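You operate a simulated robot arm through the tools that you are given. There is no shell and no other tool.

The job below is to be done with a simulated robot arm. You get a single attempt, and the scene is never put back.

JOB
Wipe the blue plate on the drainer clean and rack it at X24.
Fine: use the cloth there, wash it out under the tap, put it back, tap off.

The check looks at the end state, three seconds after you hand in, the way a careful person would. Anything else that was tipped, shoved, dropped, spilled or broken makes it a failure. Flat cloth is picked up by pressing the open fingertips on it (5 to 10 N) and closing them slowly along it; thin cloth reads only 2 to 8 mm in the jaws.

ROBOT AND FRAMES
A 6-joint arm with a two-finger gripper, fixed in place. Base frame: the origin is on the floor under the middle of its stand, x ahead of it, y to its left, z up; the work surface is at about z = 900. Readings come in mm, rad, newtons and seconds.
It reaches about 1417 mm from its shoulder. Its first joint turns from -2.897 to 2.897 rad. Payload 3.43 kg.
The tool frame sits at the grasp point between the pads (the TCP): z along the fingers, y along the line on which they close. The tips reach 20 mm beyond it. The gripper opens to 190 mm; its body begins 248 mm behind the TCP.
Orientation is that of the tool frame in the base frame, as a unit quaternion [x, y, z, w]. With the fingers straight down and closing along the base's y, the tool's x points along the base's -x, its y along +y and its z along -z.

CONTROLS
- The arm moves only by the tool jog_arm. Its argument "commands" is a list of rows, each a list of 7 numbers: the shift along the tool's x, y, z in units of 250 mm (1.0 is 250 mm), then the turn, a rotation vector about the tool's x, y, z in units of 90 degrees (1.0 is 90 degrees), then the opening, from 0 (shut) to 1 (fully open). In form: [[x, y, z, wx, wy, wz, hand], ...]. A call has 1 to 20 rows; each row is the pose to reach, as a shift and turn from the pose commanded when the call began, along the tool's axes at that moment. A call with a number of a shift or a turn outside -1 to 1 is refused whole. Each row takes 0.2 s and may step no farther than 50 mm and 0.15 rad from the row before; otherwise, or with a gripper value out of range, the whole call is refused. A pose out of reach is approached as far as the arm can. The call stops where the force on the tool passes 50 N (or 10 N more than at its start, if that is more) or the arm is blocked; 0.2 s more then pass. Each finger travels about 153 mm/s and halts on what it meets, pressing with about 43 N; the grip force reading is that of the motor and also rises with nothing between the fingers. The clock runs only during rows and for 0.2 s after the last one: add rows that repeat a pose to give the fingers time. It gives the time, the measured TCP pose, the force on the tool (base axes), the opening and the grip force at its end, in the units of the frame above (readings bear some noise), with the torque about the TCP (base axes, N m) and any sound that the robot's microphone picked up.
- Cameras (640 x 400 px; columns grow to the right, rows downward): "scene" is fixed at [217.9, 648.4, 1634.9]; the picture's right is [-0.80, -0.60, 0.00], its down [-0.22, 0.29, -0.93] and it looks along [0.56, -0.74, -0.37] (base axes); focal length 308 px, centre (320, 200). "wrist" rides on the gripper at [70, -8, -288] in the tool frame; the picture's right is [0.12, 0.99, 0.00], its down [-0.96, 0.12, -0.25] and it looks along [-0.25, 0.03, 0.97] (tool axes); focal length 261 px, centre (320, 200). There is no depth. A picture from a camera that has moved, and an enlarged one, comes with that camera's place and axes in the base frame and with its lens.
- camera(camera): a new picture of that camera. It takes no simulated time.
- lift_body(by): moves the trunk up (or, below 0, down) by that many mm; the arm rides with it, the base frame stays. It gives what a move gives, with no picture.
- inspect(camera, box): a new picture of the part [left, top, right, bottom] of that camera's present view, enlarged. It takes no simulated time.
- job_done(): hands the job in; it is judged then, once.

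Nothing tells you positions but the pictures and the camera data. Unless the task says otherwise, let go and move clear before handing in.

The tools are called after "Call:" by a JSON object that holds its "op" and its "data". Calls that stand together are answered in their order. jog_arm: Moves the arm, as the interface text tells. Its arguments: {"type":"object","properties":{"commands":{"type":"array"}},"required":["commands"]} The other tools are called the same way: lift_body (by) moves the trunk up or down; camera (camera) takes a picture; inspect (camera, box) takes an enlarged picture of a part of a camera's view; job_done () hands the job in.

At the start:

```text
clock: 0.0
position: [518.8, -347.0, 1468.8]
tool_rot: [0.0, 1.0, 0.0, 0.0]
ft_force: [0.2, 0.1, 0.1]
wrist_torque: [0.02, 0.01, 0.02]
opening: 190.0
finger_force: 0.0
trunk travel left (down, up): [-350.0, 90.0]
```

scene: 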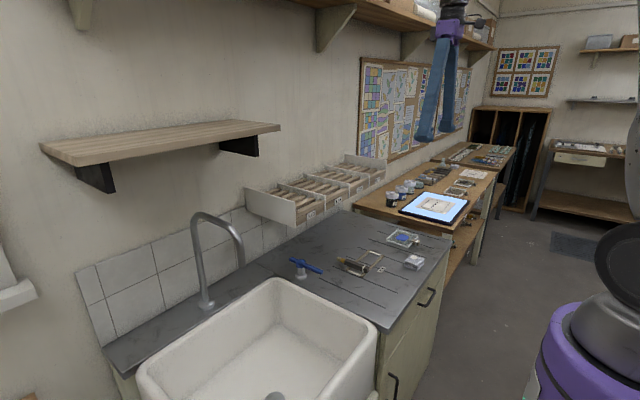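
wrist: 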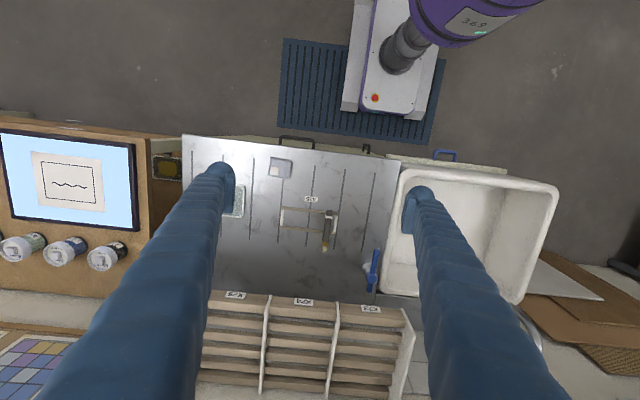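

I see a sink with a tap, a steel drainer with some small items, and a rack of slots with labels. I will take enlarged pictures first to identify the plate, cloth, tap lever and the rack labels.

Call:
{"op": "inspect", "data": {"camera": "scene", "box": [280, 210, 460, 320]}}

Call:
{"op": "inspect", "data": {"camera": "scene", "box": [230, 140, 410, 250]}}

Call:
{"op": "inspect", "data": {"camera": "wrist", "box": [180, 130, 420, 280]}}

Call:
{"op": "inspect", "data": {"camera": "wrist", "box": [200, 250, 440, 400]}}

Call:
{"op": "inspect", "data": {"camera": "scene", "box": [80, 190, 400, 400]}}

```text
3.56 times, centred on (370, 265) of scene
camera zoom: at [217.9, 648.4, 1634.9], right [-0.8, -0.6, 0.0], down [-0.22, 0.29, -0.93], along [0.56, -0.74, -0.37], focal length 1095 px, centre (142, -31)
```

zoom: 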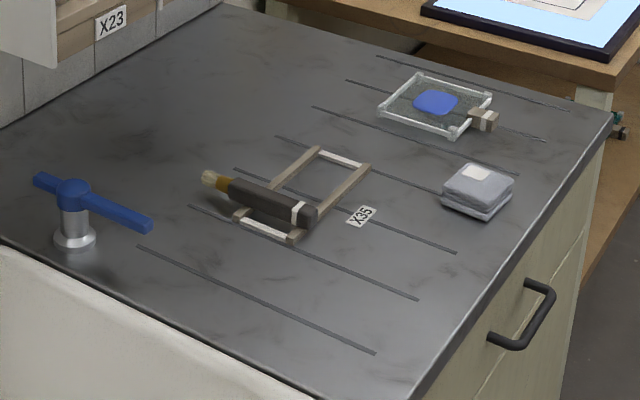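

```text
3.56 times, centred on (320, 195) of scene
camera zoom: at [217.9, 648.4, 1634.9], right [-0.8, -0.6, 0.0], down [-0.22, 0.29, -0.93], along [0.56, -0.74, -0.37], focal length 1095 px, centre (320, 218)
```

zoom: 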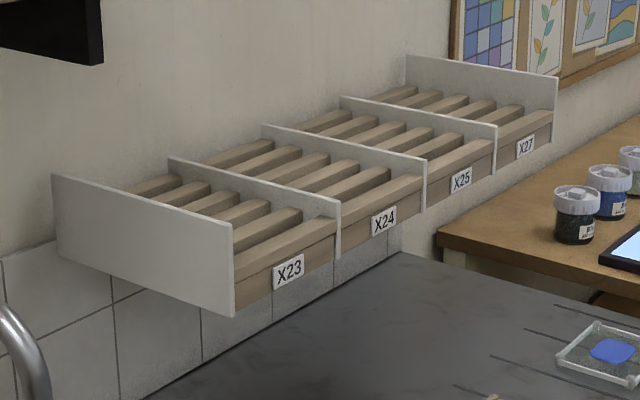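

```text
2.67 times, centred on (300, 205) of wrist
camera zoom: at [447.4, -357.4, 1755.9], right [-0.12, 0.99, 0.0], down [0.96, 0.12, 0.25], along [0.25, 0.03, -0.97], focal length 695 px, centre (373, 187)
```

zoom: 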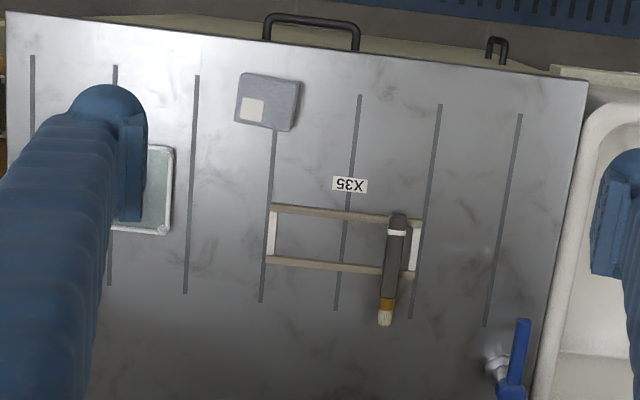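

```text
2.67 times, centred on (320, 325) of wrist
camera zoom: at [447.4, -357.4, 1755.9], right [-0.12, 0.99, 0.0], down [0.96, 0.12, 0.25], along [0.25, 0.03, -0.97], focal length 695 px, centre (320, -133)
```

zoom: 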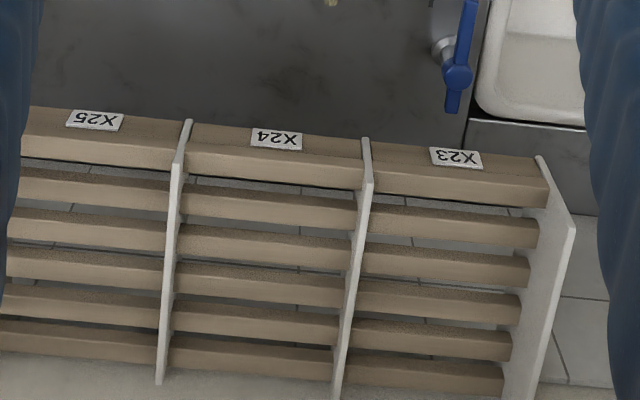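

```text
1.90 times, centred on (240, 295) of scene
camera zoom: at [217.9, 648.4, 1634.9], right [-0.8, -0.6, 0.0], down [-0.22, 0.29, -0.93], along [0.56, -0.74, -0.37], focal length 587 px, centre (472, 19)
```

zoom: 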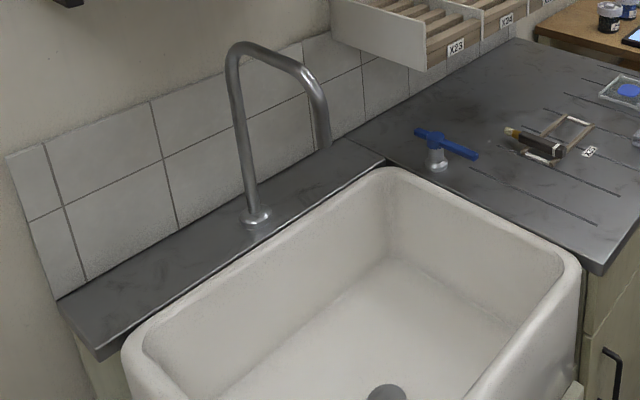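

The blue plate appears to be a glass plate with a blue blot and a short handle at about (700, -670). The grey item at about (574, -471) may be the folded cloth, the tap lever pivots near (897, -130, 965), and the X24 bay has its front at about (874, -349, 1163). I'll move above the drainer to look closer.

Call:
{"op": "jog_arm", "data": {"commands": [[0, -0.15, 0.1, 0, 0, 0, 1], [0, -0.3, 0.2, 0, 0, 0, 1], [0, -0.45, 0.3, 0, 0, 0, 1], [0, -0.6, 0.4, 0, 0, 0, 1], [0, -0.75, 0.5, 0, 0, 0, 1], [0, -0.85, 0.6, 0, 0, 0, 1], [0, -0.9, 0.7, 0, 0, 0, 1]]}}

Call:
{"op": "camera", "data": {"camera": "wrist"}}

Call:
{"op": "camera", "data": {"camera": "scene"}}

```text
clock: 1.6
position: [521.0, -573.4, 1294.5]
tool_rot: [0.0, 1.0, 0.0, -0.001]
ft_force: [1.0, 0.4, -0.7]
wrist_torque: [-0.01, 0.07, 0.01]
opening: 190.1
finger_force: 0.0
trunk travel left (down, up): [-350.0, 90.0]
```

```text
taken
camera wrist: at [450.5, -582.7, 1581.7], right [-0.12, 0.99, 0.0], down [0.96, 0.12, 0.25], along [0.24, 0.03, -0.97], focal length 261 px, centre (320, 200)
```

wrist: 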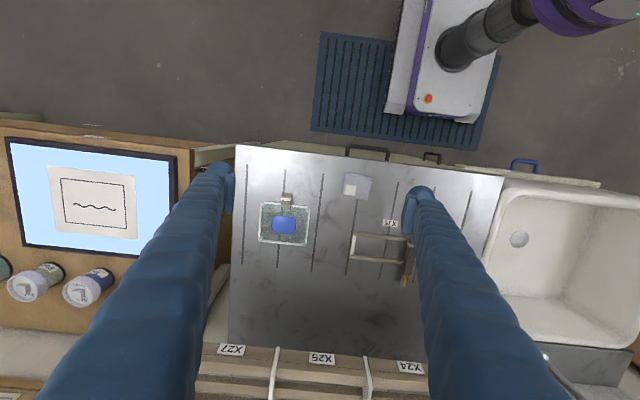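

```text
taken
```

scene: 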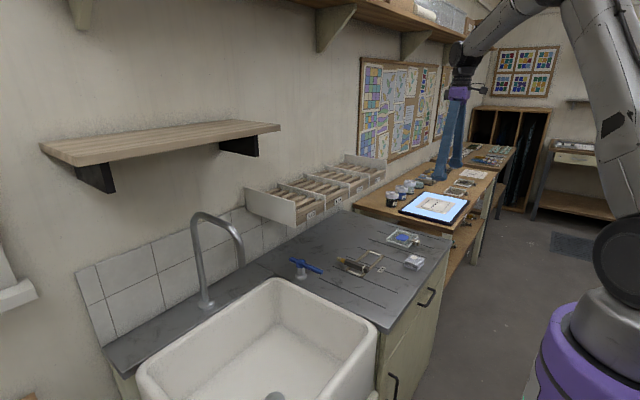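

Call:
{"op": "inspect", "data": {"camera": "wrist", "box": [240, 180, 330, 260]}}

Call:
{"op": "inspect", "data": {"camera": "wrist", "box": [320, 150, 420, 220]}}

Call:
{"op": "inspect", "data": {"camera": "wrist", "box": [320, 210, 420, 290]}}

Call:
{"op": "inspect", "data": {"camera": "wrist", "box": [200, 320, 420, 400]}}

Call:
{"op": "inspect", "data": {"camera": "scene", "box": [380, 220, 440, 280]}}

Call:
{"op": "inspect", "data": {"camera": "wrist", "box": [420, 130, 640, 260]}}

```text
5.00 times, centred on (285, 220) of wrist
camera zoom: at [450.5, -582.7, 1581.7], right [-0.12, 0.99, 0.0], down [0.96, 0.12, 0.25], along [0.24, 0.03, -0.97], focal length 1303 px, centre (495, 100)
```

zoom: 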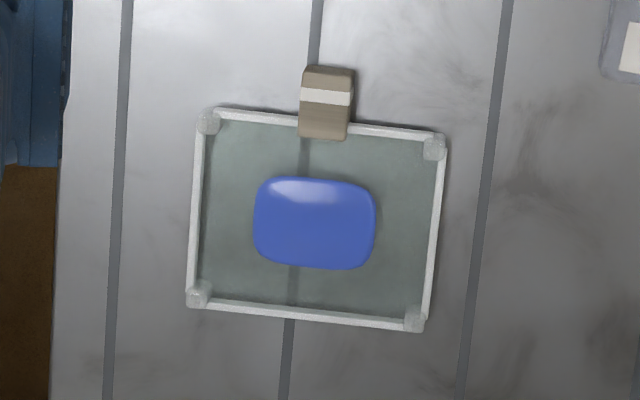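

```text
5.71 times, centred on (370, 185) of wrist
camera zoom: at [450.5, -582.7, 1581.7], right [-0.12, 0.99, 0.0], down [0.96, 0.12, 0.25], along [0.24, 0.03, -0.97], focal length 1489 px, centre (34, 286)
```

zoom: 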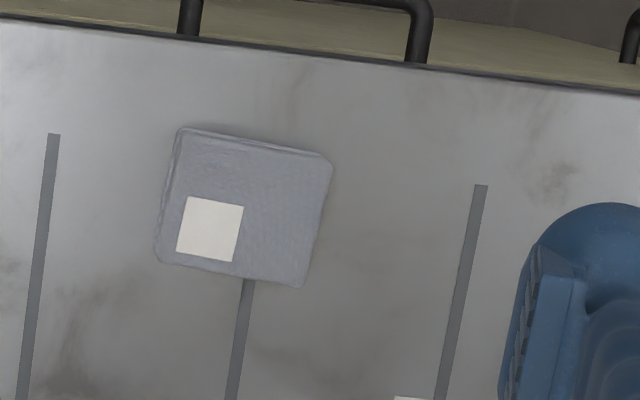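

```text
5.00 times, centred on (370, 250) of wrist
camera zoom: at [450.5, -582.7, 1581.7], right [-0.12, 0.99, 0.0], down [0.96, 0.12, 0.25], along [0.24, 0.03, -0.97], focal length 1303 px, centre (70, -50)
```

zoom: 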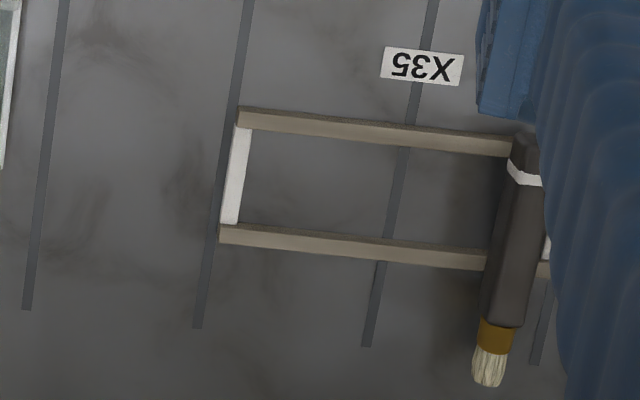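

```text
2.91 times, centred on (310, 360) of wrist
camera zoom: at [450.5, -582.7, 1581.7], right [-0.12, 0.99, 0.0], down [0.96, 0.12, 0.25], along [0.24, 0.03, -0.97], focal length 758 px, centre (349, -266)
```

zoom: 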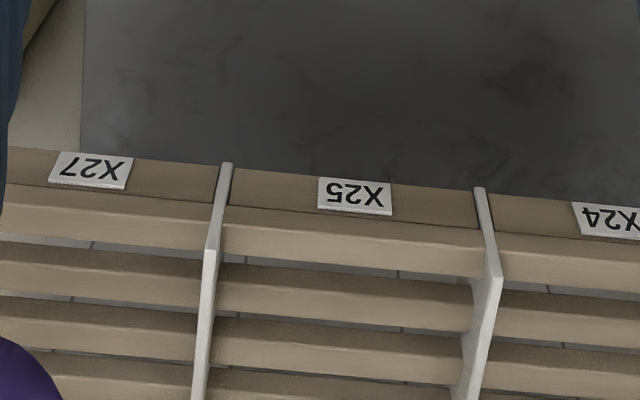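

```text
6.67 times, centred on (410, 250) of scene
camera zoom: at [217.9, 648.4, 1634.9], right [-0.8, -0.6, 0.0], down [-0.22, 0.29, -0.93], along [0.56, -0.74, -0.37], focal length 2054 px, centre (-280, -133)
```

zoom: 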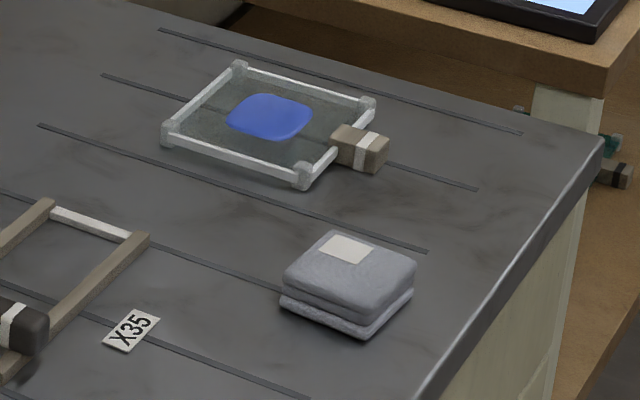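

```text
2.91 times, centred on (530, 195) of wrist
camera zoom: at [450.5, -582.7, 1581.7], right [-0.12, 0.99, 0.0], down [0.96, 0.12, 0.25], along [0.24, 0.03, -0.97], focal length 758 px, centre (-291, 214)
```

zoom: 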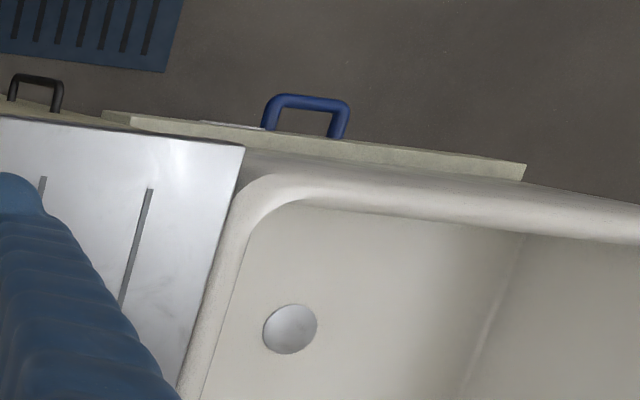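

The cloth looks like a folded grey pad about 69 x 60 x 26 mm at (570, -473). The plate has bumpers at its corners, centre about (697, -654), with a small wooden handle on the robot side. Next I tilt the tool forward to see how the rack at X24 is built.

Call:
{"op": "jog_arm", "data": {"commands": [[-0.08, 0.1, -0.07, 0, 0, 0, 1], [-0.16, 0.2, -0.14, 0, -0.09, 0, 1], [-0.24, 0.3, -0.21, 0, -0.18, 0, 1], [-0.32, 0.4, -0.28, 0, -0.27, 0, 1], [-0.4, 0.5, -0.35, 0, -0.36, 0, 1], [-0.48, 0.6, -0.42, 0, -0.45, 0, 1], [-0.52, 0.69, -0.42, 0, -0.5, 0, 1]]}}

Call:
{"op": "camera", "data": {"camera": "wrist"}}

Call:
{"op": "inspect", "data": {"camera": "wrist", "box": [240, 130, 400, 230]}}

```text
clock: 3.2
position: [647.9, -400.3, 1397.0]
tool_rot: [0.001, 0.924, -0.001, 0.383]
ft_force: [-0.3, -0.7, -0.2]
wrist_torque: [0.01, 0.01, -0.02]
opening: 189.9
finger_force: 0.0
trunk travel left (down, up): [-350.0, 90.0]
```

```text
taken
camera wrist: at [393.9, -409.6, 1551.4], right [-0.08, 0.99, -0.08], down [0.51, 0.12, 0.86], along [0.86, 0.03, -0.51], focal length 261 px, centre (320, 200)
```

wrist: 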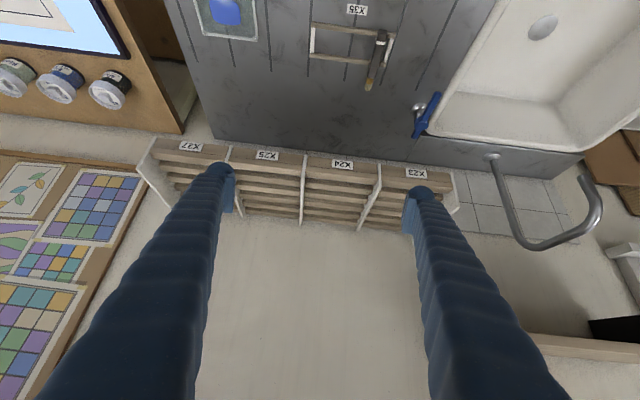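

```text
4.00 times, centred on (320, 180) of wrist
camera zoom: at [393.9, -409.6, 1551.4], right [-0.08, 0.99, -0.08], down [0.51, 0.12, 0.86], along [0.86, 0.03, -0.51], focal length 1043 px, centre (320, 280)
```

zoom: 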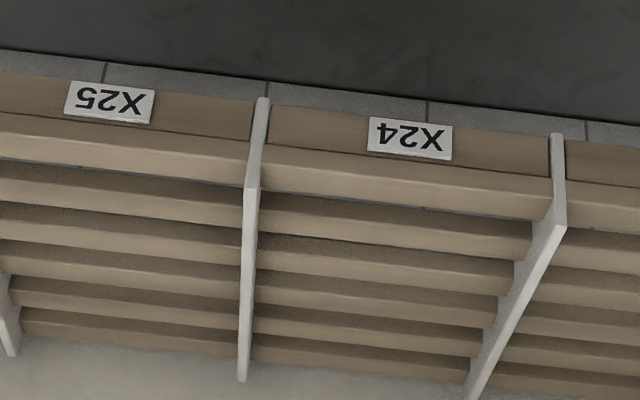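

The rack bays are open-bottomed with a front bar and slats, so the plate looks meant to lie flat on the slats at X24. I'll zoom in further from both cameras to get the slat heights.

Call:
{"op": "inspect", "data": {"camera": "wrist", "box": [295, 150, 385, 235]}}

Call:
{"op": "inspect", "data": {"camera": "scene", "box": [270, 160, 350, 220]}}

Call:
{"op": "inspect", "data": {"camera": "wrist", "box": [400, 60, 620, 260]}}

```text
4.71 times, centred on (340, 192) of wrist
camera zoom: at [393.9, -409.6, 1551.4], right [-0.08, 0.99, -0.08], down [0.51, 0.12, 0.86], along [0.86, 0.03, -0.51], focal length 1227 px, centre (226, 235)
```

zoom: 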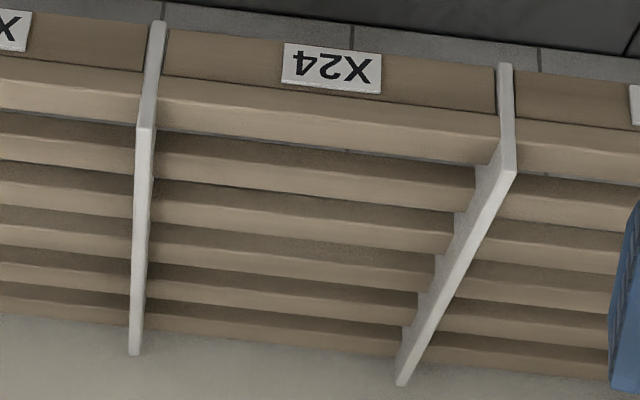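

```text
6.67 times, centred on (310, 190) of scene
camera zoom: at [217.9, 648.4, 1634.9], right [-0.8, -0.6, 0.0], down [-0.22, 0.29, -0.93], along [0.56, -0.74, -0.37], focal length 2054 px, centre (387, 267)
```

zoom: 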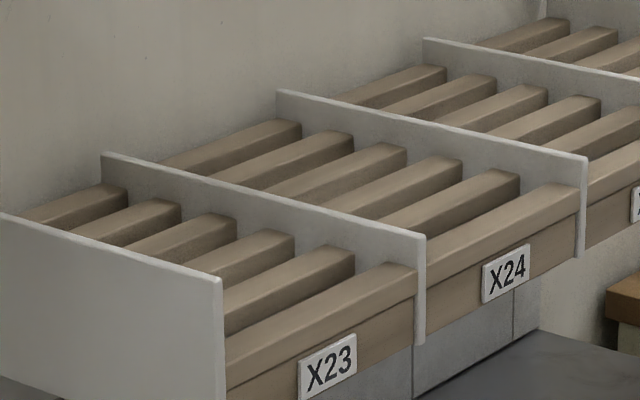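

```text
2.00 times, centred on (510, 160) of wrist
camera zoom: at [393.9, -409.6, 1551.4], right [-0.08, 0.99, -0.08], down [0.51, 0.12, 0.86], along [0.86, 0.03, -0.51], focal length 521 px, centre (-60, 280)
```

zoom: 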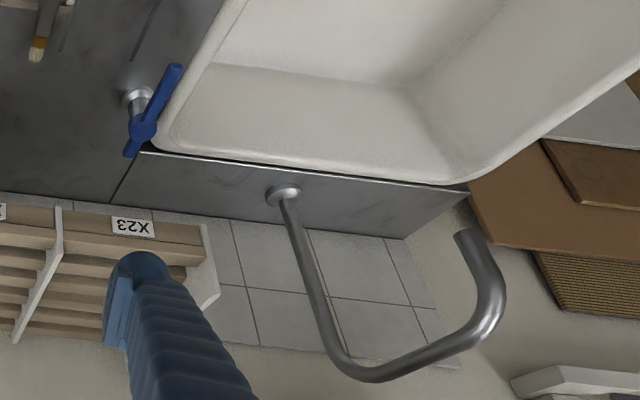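

Call:
{"op": "inspect", "data": {"camera": "wrist", "box": [320, 155, 368, 185]}}

Call:
{"op": "inspect", "data": {"camera": "wrist", "box": [310, 175, 374, 215]}}

Call:
{"op": "inspect", "data": {"camera": "scene", "box": [310, 170, 358, 200]}}

```text
13.33 times, centred on (344, 170) of wrist
camera zoom: at [393.9, -409.6, 1551.4], right [-0.08, 0.99, -0.08], down [0.51, 0.12, 0.86], along [0.86, 0.03, -0.51], focal length 3475 px, centre (0, 600)
```

zoom: 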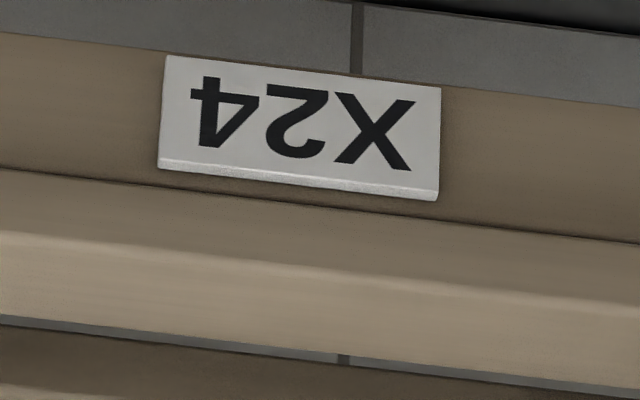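

```text
10.00 times, centred on (342, 195) of wrist
camera zoom: at [393.9, -409.6, 1551.4], right [-0.08, 0.99, -0.08], down [0.51, 0.12, 0.86], along [0.86, 0.03, -0.51], focal length 2606 px, centre (100, 250)
```

zoom: 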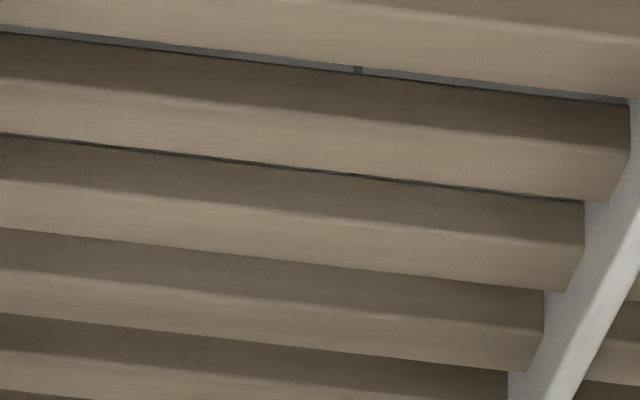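

```text
13.33 times, centred on (334, 185) of scene
camera zoom: at [217.9, 648.4, 1634.9], right [-0.8, -0.6, 0.0], down [-0.22, 0.29, -0.93], along [0.56, -0.74, -0.37], focal length 4107 px, centre (133, 400)
```

zoom: 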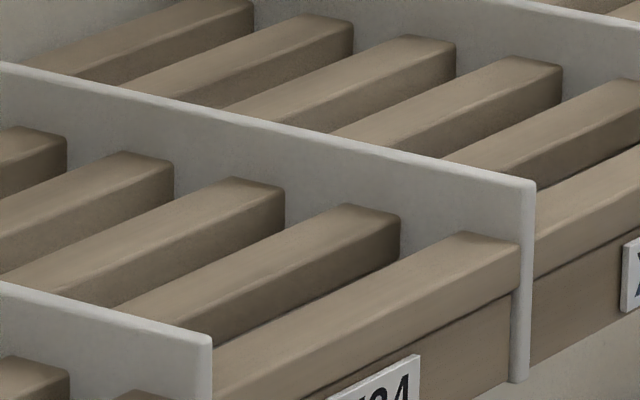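

The slats top out at about z = 1194, at pitch 46 mm with 22 mm gaps and nothing below, so the plate lies flat. Bay X24 spans about y = -432 to -264, and the spout outlet is near (828, 200, 1150). Now a closer look at the lever and tap.

Call:
{"op": "inspect", "data": {"camera": "wrist", "box": [390, 80, 460, 150]}}

Call:
{"op": "inspect", "data": {"camera": "scene", "box": [280, 245, 340, 290]}}

Call:
{"op": "inspect", "data": {"camera": "scene", "box": [180, 200, 260, 320]}}

Call:
{"op": "inspect", "data": {"camera": "scene", "box": [30, 100, 300, 220]}}

```text
5.71 times, centred on (425, 115) of wrist
camera zoom: at [393.9, -409.6, 1551.4], right [-0.08, 0.99, -0.08], down [0.51, 0.12, 0.86], along [0.86, 0.03, -0.51], focal length 1489 px, centre (-280, 686)
```

zoom: 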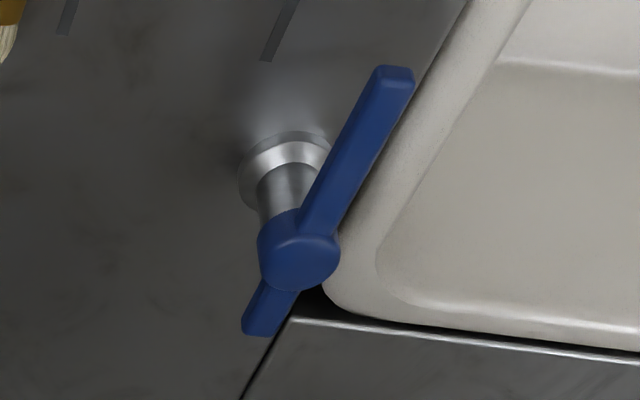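

```text
8.89 times, centred on (310, 268) of scene
camera zoom: at [217.9, 648.4, 1634.9], right [-0.8, -0.6, 0.0], down [-0.22, 0.29, -0.93], along [0.56, -0.74, -0.37], focal length 2738 px, centre (409, -400)
```

zoom: 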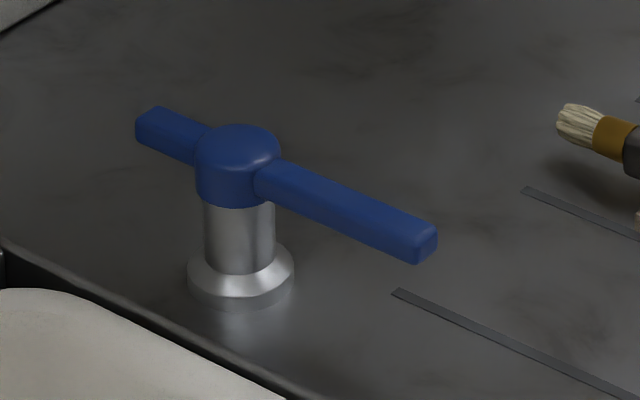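

```text
3.33 times, centred on (220, 260) of scene
camera zoom: at [217.9, 648.4, 1634.9], right [-0.8, -0.6, 0.0], down [-0.22, 0.29, -0.93], along [0.56, -0.74, -0.37], focal length 1027 px, centre (653, 0)
```

zoom: 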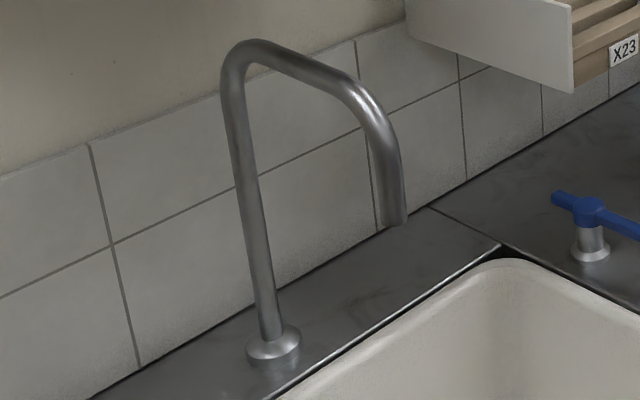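

```text
2.37 times, centred on (165, 160) of scene
camera zoom: at [217.9, 648.4, 1634.9], right [-0.8, -0.6, 0.0], down [-0.22, 0.29, -0.93], along [0.56, -0.74, -0.37], focal length 730 px, centre (687, 295)
```

zoom: 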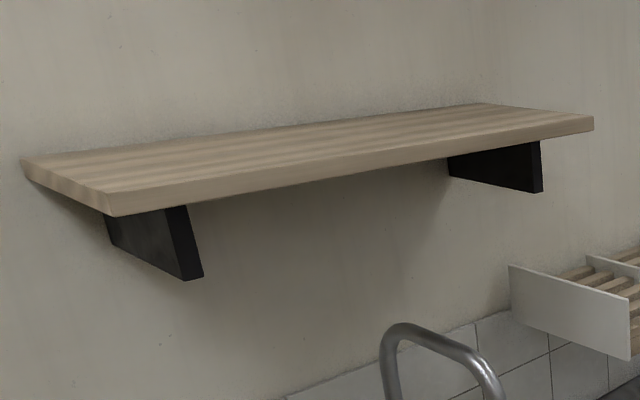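

The lever pivots at about (893, -125) with its long arm towards the robot at z ≈ 965. A wall shelf starts at about x = 925 and y = -80, so I will keep the tool tilted back. With the fingers closed I'll first go to the drainer side of the lever.

Call:
{"op": "jog_arm", "data": {"commands": [[0.1, 0.1, 0.1, 0, 0, 0, 0.5], [0.2, 0.2, 0.2, 0, 0, 0, 0], [0.3, 0.3, 0.3, 0, 0, 0, 0], [0.4, 0.4, 0.4, 0, 0, 0, 0], [0.5, 0.5, 0.5, 0, 0, 0, 0], [0.6, 0.6, 0.6, 0, 0, 0, 0], [0.7, 0.7, 0.7, 0, 0, 0, 0], [0.8, 0.8, 0.8, 0, 0, 0, 0], [0.84, 0.84, 0.84, 0, 0, 0, 0]]}}

Call:
{"op": "camera", "data": {"camera": "scene"}}

Call:
{"op": "camera", "data": {"camera": "wrist"}}

```text
clock: 5.2
position: [651.7, -194.9, 1131.3]
tool_rot: [0.003, 0.928, 0.017, 0.373]
ft_force: [0.4, -0.3, 0.7]
wrist_torque: [-0.04, 0.05, -0.07]
opening: 0.1
finger_force: 34.3
out of reach, approached as far as the arm can: row 8, 9
trunk travel left (down, up): [-350.0, 90.0]
```

```text
taken
```

scene: 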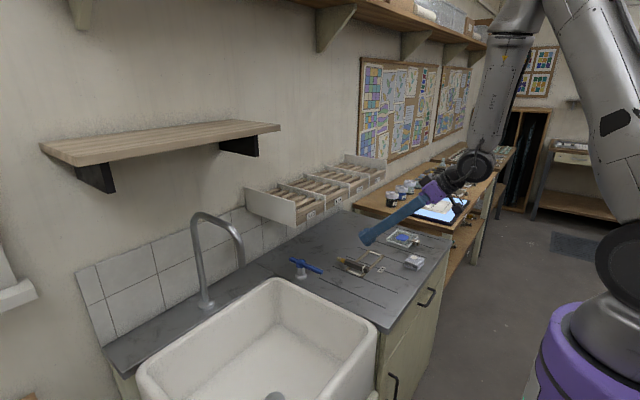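

```text
taken
camera wrist: at [401.2, -211.3, 1289.4], right [-0.09, 0.99, -0.05], down [0.52, 0.09, 0.85], along [0.85, 0.05, -0.53], focal length 261 px, centre (320, 200)
```

wrist: 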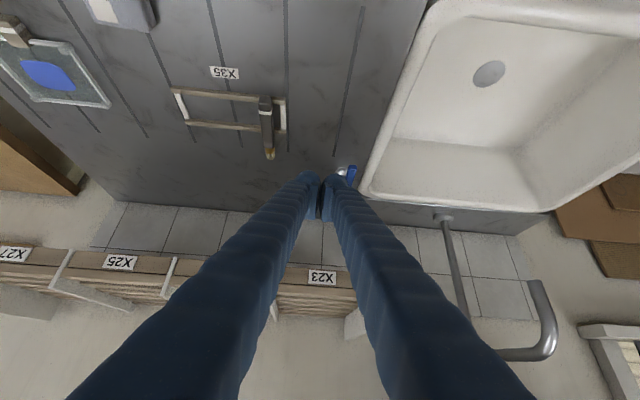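

The arm is nearly folded here, so I'll reach further forward with less tilt (about 30°) towards a spot beside the lever.

Call:
{"op": "jog_arm", "data": {"commands": [[-0.02, 0, 0.16, 0, 0.04, 0, 0], [-0.04, 0, 0.32, 0, 0.08, 0, 0], [-0.06, 0, 0.48, 0, 0.12, 0, 0], [-0.09, 0, 0.6, 0, 0.1667, 0, 0], [-0.09, 0, 0.656, 0, 0.1667, 0, 0]]}}

Call:
{"op": "camera", "data": {"camera": "scene"}}

Call:
{"op": "camera", "data": {"camera": "wrist"}}

```text
clock: 6.4
position: [783.7, -193.9, 1029.8]
tool_rot: [-0.001, 0.966, 0.0, 0.258]
ft_force: [0.1, 0.7, 0.4]
wrist_torque: [0.0, 0.04, 0.02]
opening: 0.1
finger_force: 34.2
trunk travel left (down, up): [-350.0, 90.0]
```

```text
taken
```

scene: 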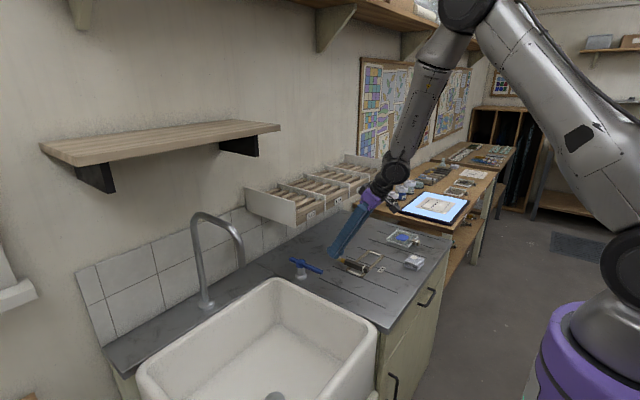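

```text
taken
camera wrist: at [578.0, -203.7, 1244.1], right [-0.1, 0.99, -0.06], down [0.71, 0.12, 0.69], along [0.7, 0.03, -0.72], focal length 261 px, centre (320, 200)
```

wrist: 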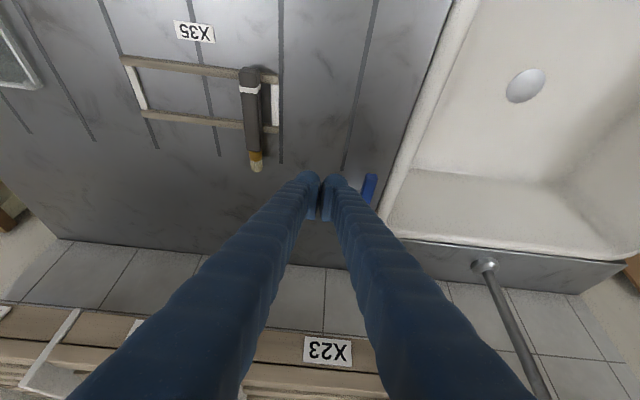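

I'm beside the lever end now at the drainer side. I'll lower to lever height and push gently towards the sink in small steps, watching the force.

Call:
{"op": "jog_arm", "data": {"commands": [[0.03, 0, 0.14, 0, 0, 0, 0], [0.063, 0, 0.278, 0, 0, 0, 0], [0.063, 0.06, 0.278, 0, 0, 0, 0], [0.063, 0.1, 0.278, 0, 0, 0, 0], [0.063, 0.12, 0.278, 0, 0, 0, 0], [0.063, 0.14, 0.278, 0, 0, 0, 0], [0.063, 0.16, 0.278, 0, 0, 0, 0]]}}

Call:
{"op": "camera", "data": {"camera": "wrist"}}

Call:
{"op": "inspect", "data": {"camera": "scene", "box": [260, 220, 380, 300]}}

```text
clock: 7.9
position: [802.6, -165.5, 965.1]
tool_rot: [0.005, 0.966, -0.002, 0.258]
ft_force: [0.6, -17.0, -5.7]
wrist_torque: [-0.13, -0.04, 0.1]
opening: 0.0
finger_force: 33.8
trunk travel left (down, up): [-350.0, 90.0]
stopped in row 7: the force on the tool passed its limit at 56 N (the readings are from after the stop); the commanded pose is now the measured one
```

```text
taken
camera wrist: at [597.9, -173.1, 1178.6], right [-0.09, 0.99, -0.06], down [0.71, 0.11, 0.69], along [0.7, 0.02, -0.72], focal length 261 px, centre (320, 200)
```

wrist: 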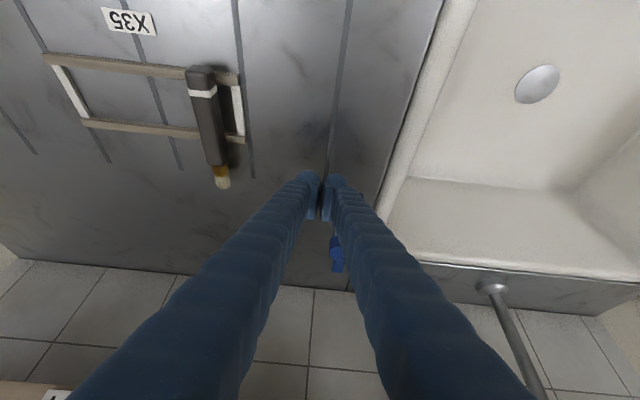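

```text
5.00 times, centred on (320, 260) of scene
camera zoom: at [217.9, 648.4, 1634.9], right [-0.8, -0.6, 0.0], down [-0.22, 0.29, -0.93], along [0.56, -0.74, -0.37], focal length 1540 px, centre (320, -100)
```

zoom: 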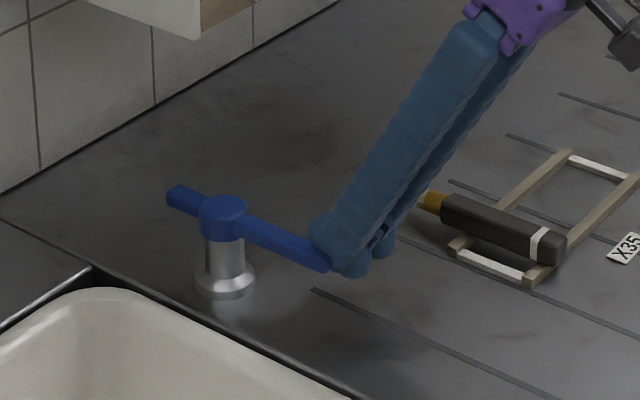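

The lever did not give towards the sink, so it must open the other way. I'll back off, lift over the bar, come down on the sink side and push towards the drainer.

Call:
{"op": "jog_arm", "data": {"commands": [[0, -0.05, 0, 0, 0, 0, 0], [-0.07, -0.05, -0.12, 0, 0, 0, 0], [-0.14, -0.05, -0.2425, 0, 0, 0, 0], [-0.14, 0.1, -0.2425, 0, 0, 0, 0], [-0.14, 0.25, -0.2425, 0, 0, 0, 0], [-0.14, 0.41, -0.2425, 0, 0, 0, 0], [-0.07, 0.41, -0.12, 0, 0, 0, 0], [0, 0.41, 0, 0, 0, 0, 0], [0, 0.37, 0, 0, 0, 0, 0], [0, 0.35, 0, 0, 0, 0, 0]]}}

Call:
{"op": "inspect", "data": {"camera": "scene", "box": [260, 220, 380, 300]}}

```text
clock: 10.1
position: [798.9, -76.3, 961.9]
tool_rot: [-0.006, 0.966, 0.008, 0.257]
ft_force: [-0.1, 0.1, -0.4]
wrist_torque: [-0.1, 0.07, -0.04]
opening: 0.0
finger_force: 34.5
out of reach, approached as far as the arm can: row 7, 8, 9, 10
trunk travel left (down, up): [-350.0, 90.0]
```

```text
5.00 times, centred on (320, 260) of scene
camera zoom: at [217.9, 648.4, 1634.9], right [-0.8, -0.6, 0.0], down [-0.22, 0.29, -0.93], along [0.56, -0.74, -0.37], focal length 1540 px, centre (320, -100)
```

zoom: 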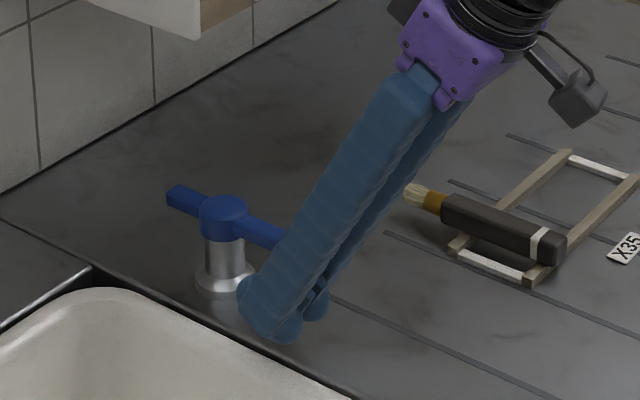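

Call:
{"op": "jog_arm", "data": {"commands": [[-0.007, -0.032, 0.004, 0, 0, 0, 0], [-0.0173, -0.064, 0.01, 0, 0, 0, 0], [-0.0277, -0.096, 0.016, 0, 0, 0, 0], [-0.045, -0.128, 0.026, 0, 0, 0, 0], [-0.0624, -0.16, 0.036, 0, 0, 0, 0], [-0.083, -0.192, 0.048, 0, 0, 0, 0], [-0.107, -0.224, 0.062, 0, 0, 0, 0]]}}

Call:
{"op": "inspect", "data": {"camera": "scene", "box": [260, 220, 380, 300]}}

```text
clock: 11.7
position: [830.9, -132.4, 965.2]
tool_rot: [0.004, 0.966, -0.001, 0.259]
ft_force: [0.2, 0.1, -0.4]
wrist_torque: [-0.02, -0.01, 0.02]
opening: 0.0
finger_force: 34.3
out of reach, approached as far as the arm can: row 1
trunk travel left (down, up): [-350.0, 90.0]
```

```text
5.00 times, centred on (320, 260) of scene
camera zoom: at [217.9, 648.4, 1634.9], right [-0.8, -0.6, 0.0], down [-0.22, 0.29, -0.93], along [0.56, -0.74, -0.37], focal length 1540 px, centre (320, -100)
```

zoom: 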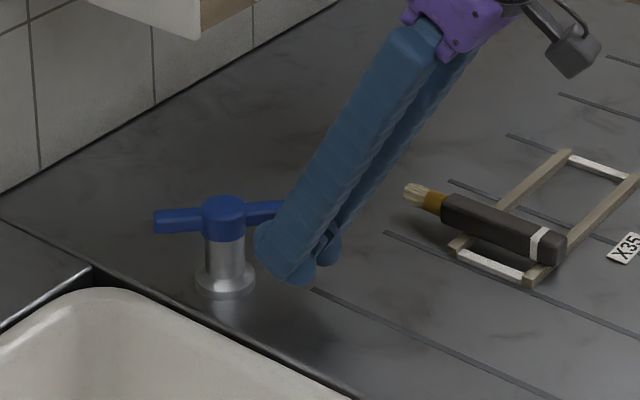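

The lever turns freely in this direction. I'll check whether water is running at the spout.

Call:
{"op": "inspect", "data": {"camera": "scene", "box": [130, 200, 370, 400]}}

Call:
{"op": "camera", "data": {"camera": "wrist"}}

```text
2.00 times, centred on (250, 300) of scene
camera zoom: at [217.9, 648.4, 1634.9], right [-0.8, -0.6, 0.0], down [-0.22, 0.29, -0.93], along [0.56, -0.74, -0.37], focal length 616 px, centre (460, 0)
```

zoom: 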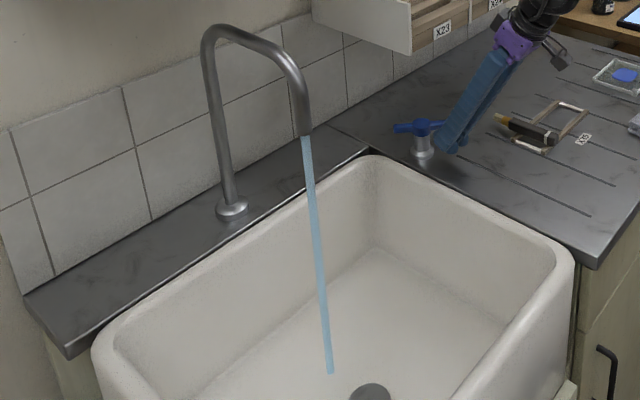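

```text
taken
camera wrist: at [625.2, -141.1, 1178.3], right [-0.1, 0.99, -0.06], down [0.71, 0.11, 0.69], along [0.7, 0.02, -0.72], focal length 261 px, centre (320, 200)
```

wrist: 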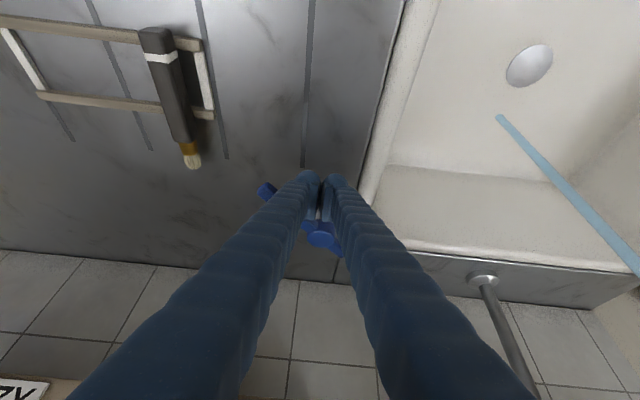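

Water is running (stream at about (827, 199)), so opening is clear: the lever turns towards the drainer, and it must be pushed back to the aligned position to close. I'll now lift away from the lever and go over the cloth.

Call:
{"op": "jog_arm", "data": {"commands": [[-0.09, 0.02, -0.156, 0, 0, 0, 0], [-0.18, 0.02, -0.312, 0, 0, 0, 0], [-0.27, 0.02, -0.468, 0, 0, 0, 0], [-0.36, 0.02, -0.624, 0, 0, 0, 0.2], [-0.2, -0.1, -0.7, 0, 0.08, 0, 0.6], [-0.04, -0.2, -0.78, 0, 0.16, 0, 1], [0.12, -0.32, -0.84, 0, 0.25, 0, 1], [0.26, -0.44, -0.9, 0, 0.333, 0, 1]]}}

Call:
{"op": "camera", "data": {"camera": "scene"}}

```text
refused: row 5 steps farther than a row can; nothing moved
```

```text
taken
```

scene: 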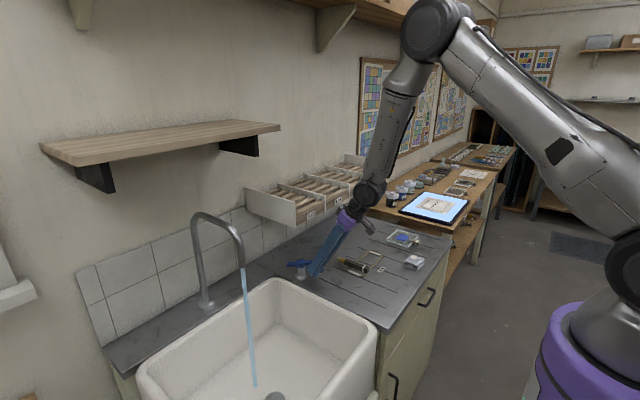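

Call:
{"op": "jog_arm", "data": {"commands": [[-0.09, 0.02, -0.156, 0, 0, 0, 0], [-0.18, 0.02, -0.312, 0, 0, 0, 0], [-0.27, 0.02, -0.468, 0, 0, 0, 0], [-0.36, 0.02, -0.624, 0, 0, 0, 0.2], [-0.24, -0.08, -0.68, 0, 0.08, 0, 0.6], [-0.12, -0.18, -0.74, 0, 0.16, 0, 1], [0.0, -0.28, -0.8, 0, 0.25, 0, 1], [0.12, -0.38, -0.86, 0, 0.333, 0, 1]]}}

Call:
{"op": "camera", "data": {"camera": "scene"}}

```text
clock: 12.8
position: [855.3, -141.6, 1159.2]
tool_rot: [0.056, 0.954, 0.02, 0.294]
ft_force: [-19.5, -62.7, -5.6]
wrist_torque: [0.12, -0.2, -0.15]
opening: 78.0
finger_force: 0.0
trunk travel left (down, up): [-350.0, 90.0]
stopped in row 5: the force on the tool passed its limit at 126 N (the readings are from after the stop); the commanded pose is now the measured one
```

```text
taken
```

scene: 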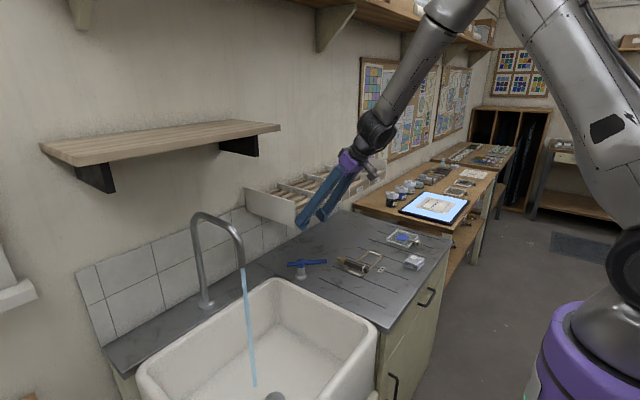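

The tool met the rack front corner while the fingers were opening. I'll look closely before moving.

Call:
{"op": "inspect", "data": {"camera": "scene", "box": [230, 130, 410, 290]}}

Call:
{"op": "camera", "data": {"camera": "wrist"}}

Call:
{"op": "inspect", "data": {"camera": "wrist", "box": [160, 140, 400, 290]}}

```text
2.50 times, centred on (320, 210) of scene
camera zoom: at [217.9, 648.4, 1634.9], right [-0.8, -0.6, 0.0], down [-0.22, 0.29, -0.93], along [0.56, -0.74, -0.37], focal length 770 px, centre (320, 175)
```

zoom: 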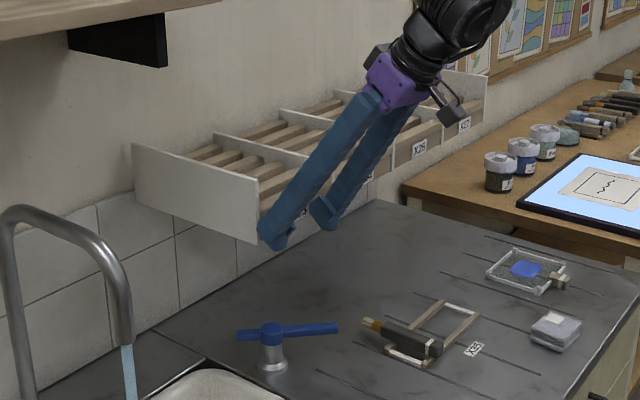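

```text
taken
camera wrist: at [634.2, -144.8, 1356.4], right [0.0, 1.0, 0.0], down [0.66, 0.0, 0.75], along [0.75, 0.0, -0.66], focal length 261 px, centre (320, 200)
```

wrist: 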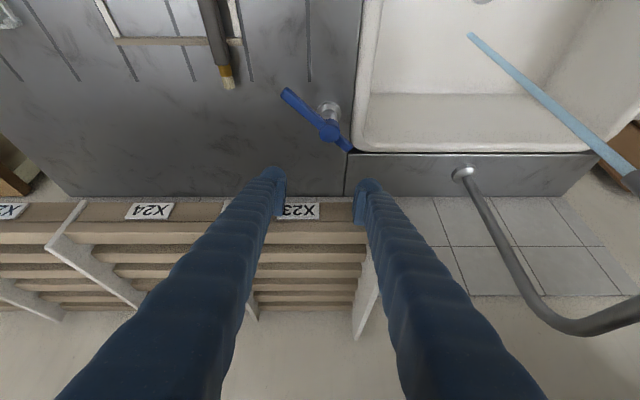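

```text
2.67 times, centred on (280, 215) of wrist
camera zoom: at [634.2, -144.8, 1356.4], right [0.0, 1.0, 0.0], down [0.66, 0.0, 0.75], along [0.75, 0.0, -0.66], focal length 695 px, centre (427, 160)
```

zoom: 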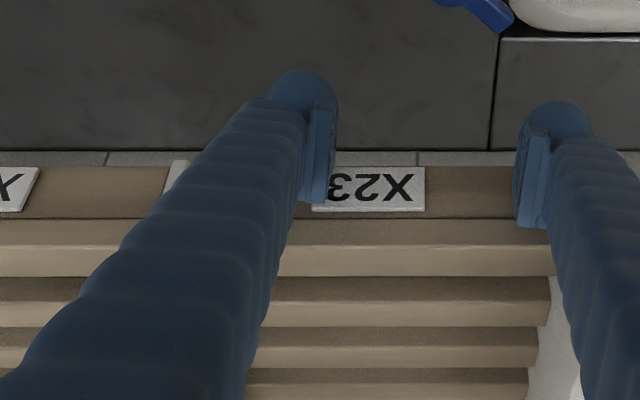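

The left finger opened against the inside of the rack's end panel; nothing looks displaced. I'll narrow the fingers a bit and back straight out towards the robot.

Call:
{"op": "jog_arm", "data": {"commands": [[0.014, -0.022, -0.011, 0, 0, 0, 0.35], [0.096, -0.031, -0.068, 0, 0, 0, 0.33], [0.228, -0.046, -0.158, 0, 0, 0, 0.33], [0.359, -0.062, -0.248, 0, 0, 0, 0.33], [0.49, -0.077, -0.338, 0, 0, 0, 0.33]]}}

Call:
{"op": "inspect", "data": {"camera": "scene", "box": [230, 130, 410, 290]}}

Call:
{"op": "camera", "data": {"camera": "scene"}}

```text
clock: 14.0
position: [707.8, -130.5, 1161.7]
tool_rot: [0.05, 0.954, 0.023, 0.296]
ft_force: [-1.0, -0.8, -0.3]
wrist_torque: [-0.06, -0.08, -0.05]
opening: 62.6
finger_force: 0.1
trunk travel left (down, up): [-350.0, 90.0]
```

```text
2.50 times, centred on (320, 210) of scene
camera zoom: at [217.9, 648.4, 1634.9], right [-0.8, -0.6, 0.0], down [-0.22, 0.29, -0.93], along [0.56, -0.74, -0.37], focal length 770 px, centre (320, 175)
```

zoom: 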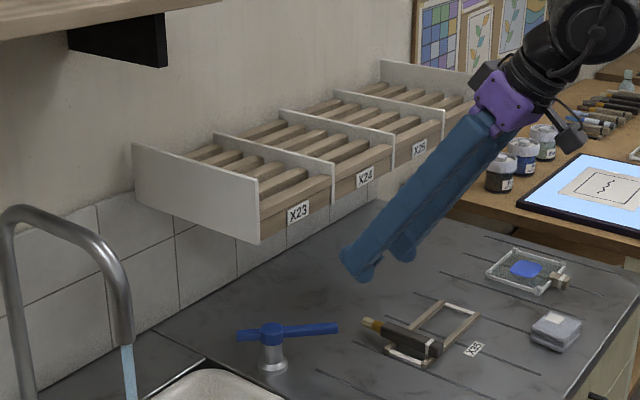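

```text
taken
```

scene: 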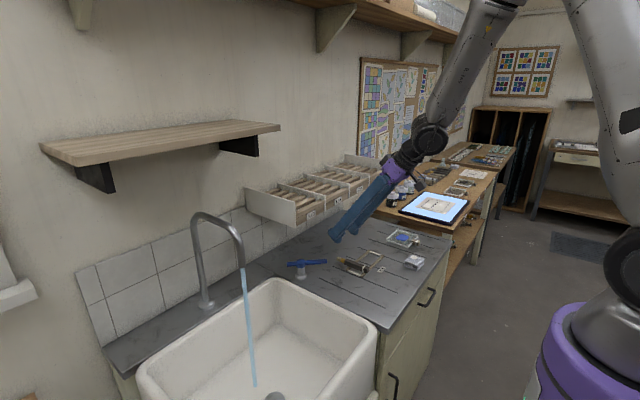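

Clear of the rack, and it looks undisturbed. Next I bring the tool upright and move towards the cloth.

Call:
{"op": "jog_arm", "data": {"commands": [[0.042, -0.1406, -0.0604, 0.0059, 0.0762, -0.0129, 0.4], [0.084, -0.2812, -0.1208, 0.0118, 0.1524, -0.0258, 0.6], [0.126, -0.4218, -0.1812, 0.0178, 0.2286, -0.0386, 0.8], [0.168, -0.5624, -0.2416, 0.0237, 0.3048, -0.0515, 0.8], [0.21, -0.703, -0.302, 0.0296, 0.381, -0.0644, 0.8]]}}

Call:
{"op": "camera", "data": {"camera": "scene"}}

Call:
{"op": "camera", "data": {"camera": "wrist"}}

```text
clock: 15.4
position: [662.8, -221.1, 1196.4]
tool_rot: [0.109, 0.987, 0.107, 0.055]
ft_force: [0.0, 0.0, 1.5]
wrist_torque: [-0.02, -0.05, 0.02]
opening: 152.0
finger_force: 0.1
trunk travel left (down, up): [-350.0, 90.0]
stopped in row 5: the arm was blocked; the commanded pose is now the measured one
```

```text
taken
```

scene: 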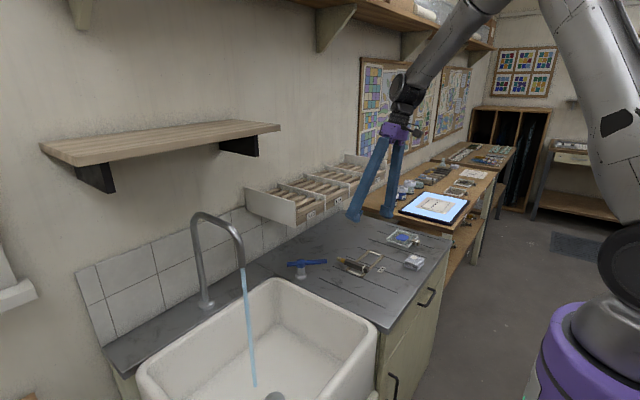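

```text
taken
camera wrist: at [553.5, -271.7, 1466.8], right [0.09, 0.97, 0.21], down [0.92, -0.16, 0.35], along [0.37, 0.17, -0.91], focal length 261 px, centre (320, 200)
```

wrist: 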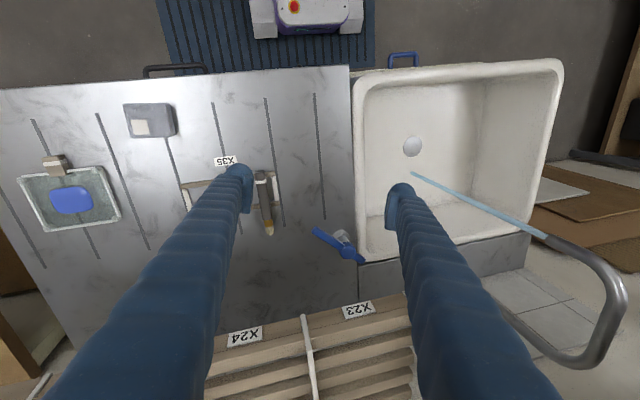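

The arm tangled slightly at a wrist alignment, ending a little tilted. I'll straighten the tool in place first with small turns.

Call:
{"op": "jog_arm", "data": {"commands": [[0, 0, 0, 0.027, 0.014, -0.028, 0.8], [0, 0, 0, 0.054, 0.028, -0.056, 0.8], [0, 0, 0, 0.081, 0.042, -0.083, 0.8], [0, 0, 0, 0.108, 0.056, -0.11, 0.8], [0, 0, 0, 0.136, 0.07, -0.138, 0.8]]}}

Call:
{"op": "camera", "data": {"camera": "scene"}}

```text
clock: 16.6
position: [662.9, -222.7, 1194.9]
tool_rot: [0.001, 1.0, 0.0, -0.001]
ft_force: [0.7, 1.1, 0.5]
wrist_torque: [0.03, 0.02, 0.05]
opening: 152.1
finger_force: 0.2
trunk travel left (down, up): [-350.0, 90.0]
```

```text
taken
```

scene: 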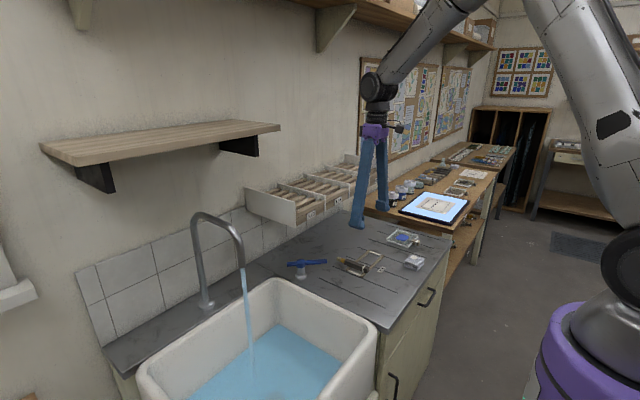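

Water is pooling in the sink, so the drain isn't keeping up (or is plugged). I'll check the level and then shut the tap before doing anything else.

Call:
{"op": "inspect", "data": {"camera": "scene", "box": [130, 240, 390, 400]}}

Call:
{"op": "camera", "data": {"camera": "wrist"}}

```text
2.46 times, centred on (260, 320) of scene
camera zoom: at [217.9, 648.4, 1634.9], right [-0.8, -0.6, 0.0], down [-0.22, 0.29, -0.93], along [0.56, -0.74, -0.37], focal length 758 px, centre (468, -95)
```

zoom: 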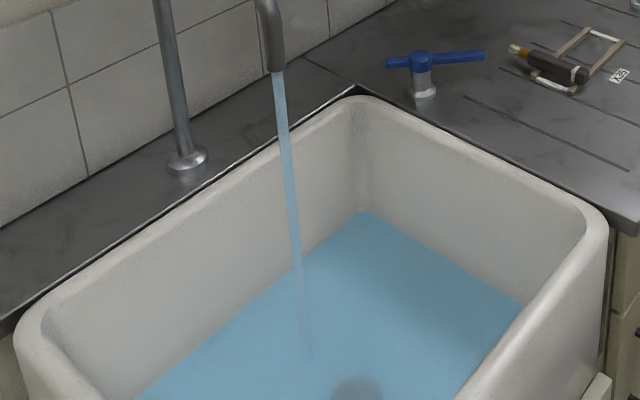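

```text
taken
camera wrist: at [591.8, -231.7, 1481.9], right [-0.12, 0.99, 0.0], down [0.96, 0.11, 0.25], along [0.25, 0.03, -0.97], focal length 261 px, centre (320, 200)
```

wrist: 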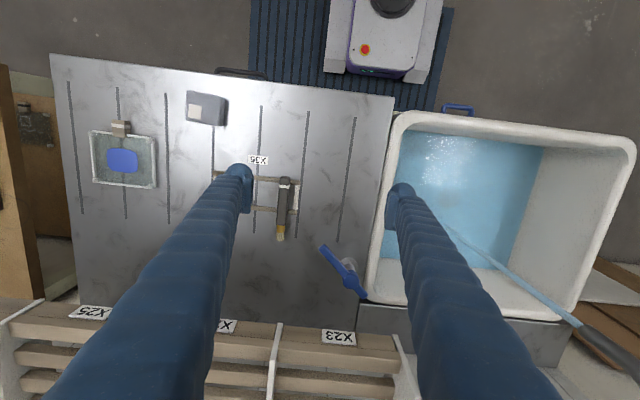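

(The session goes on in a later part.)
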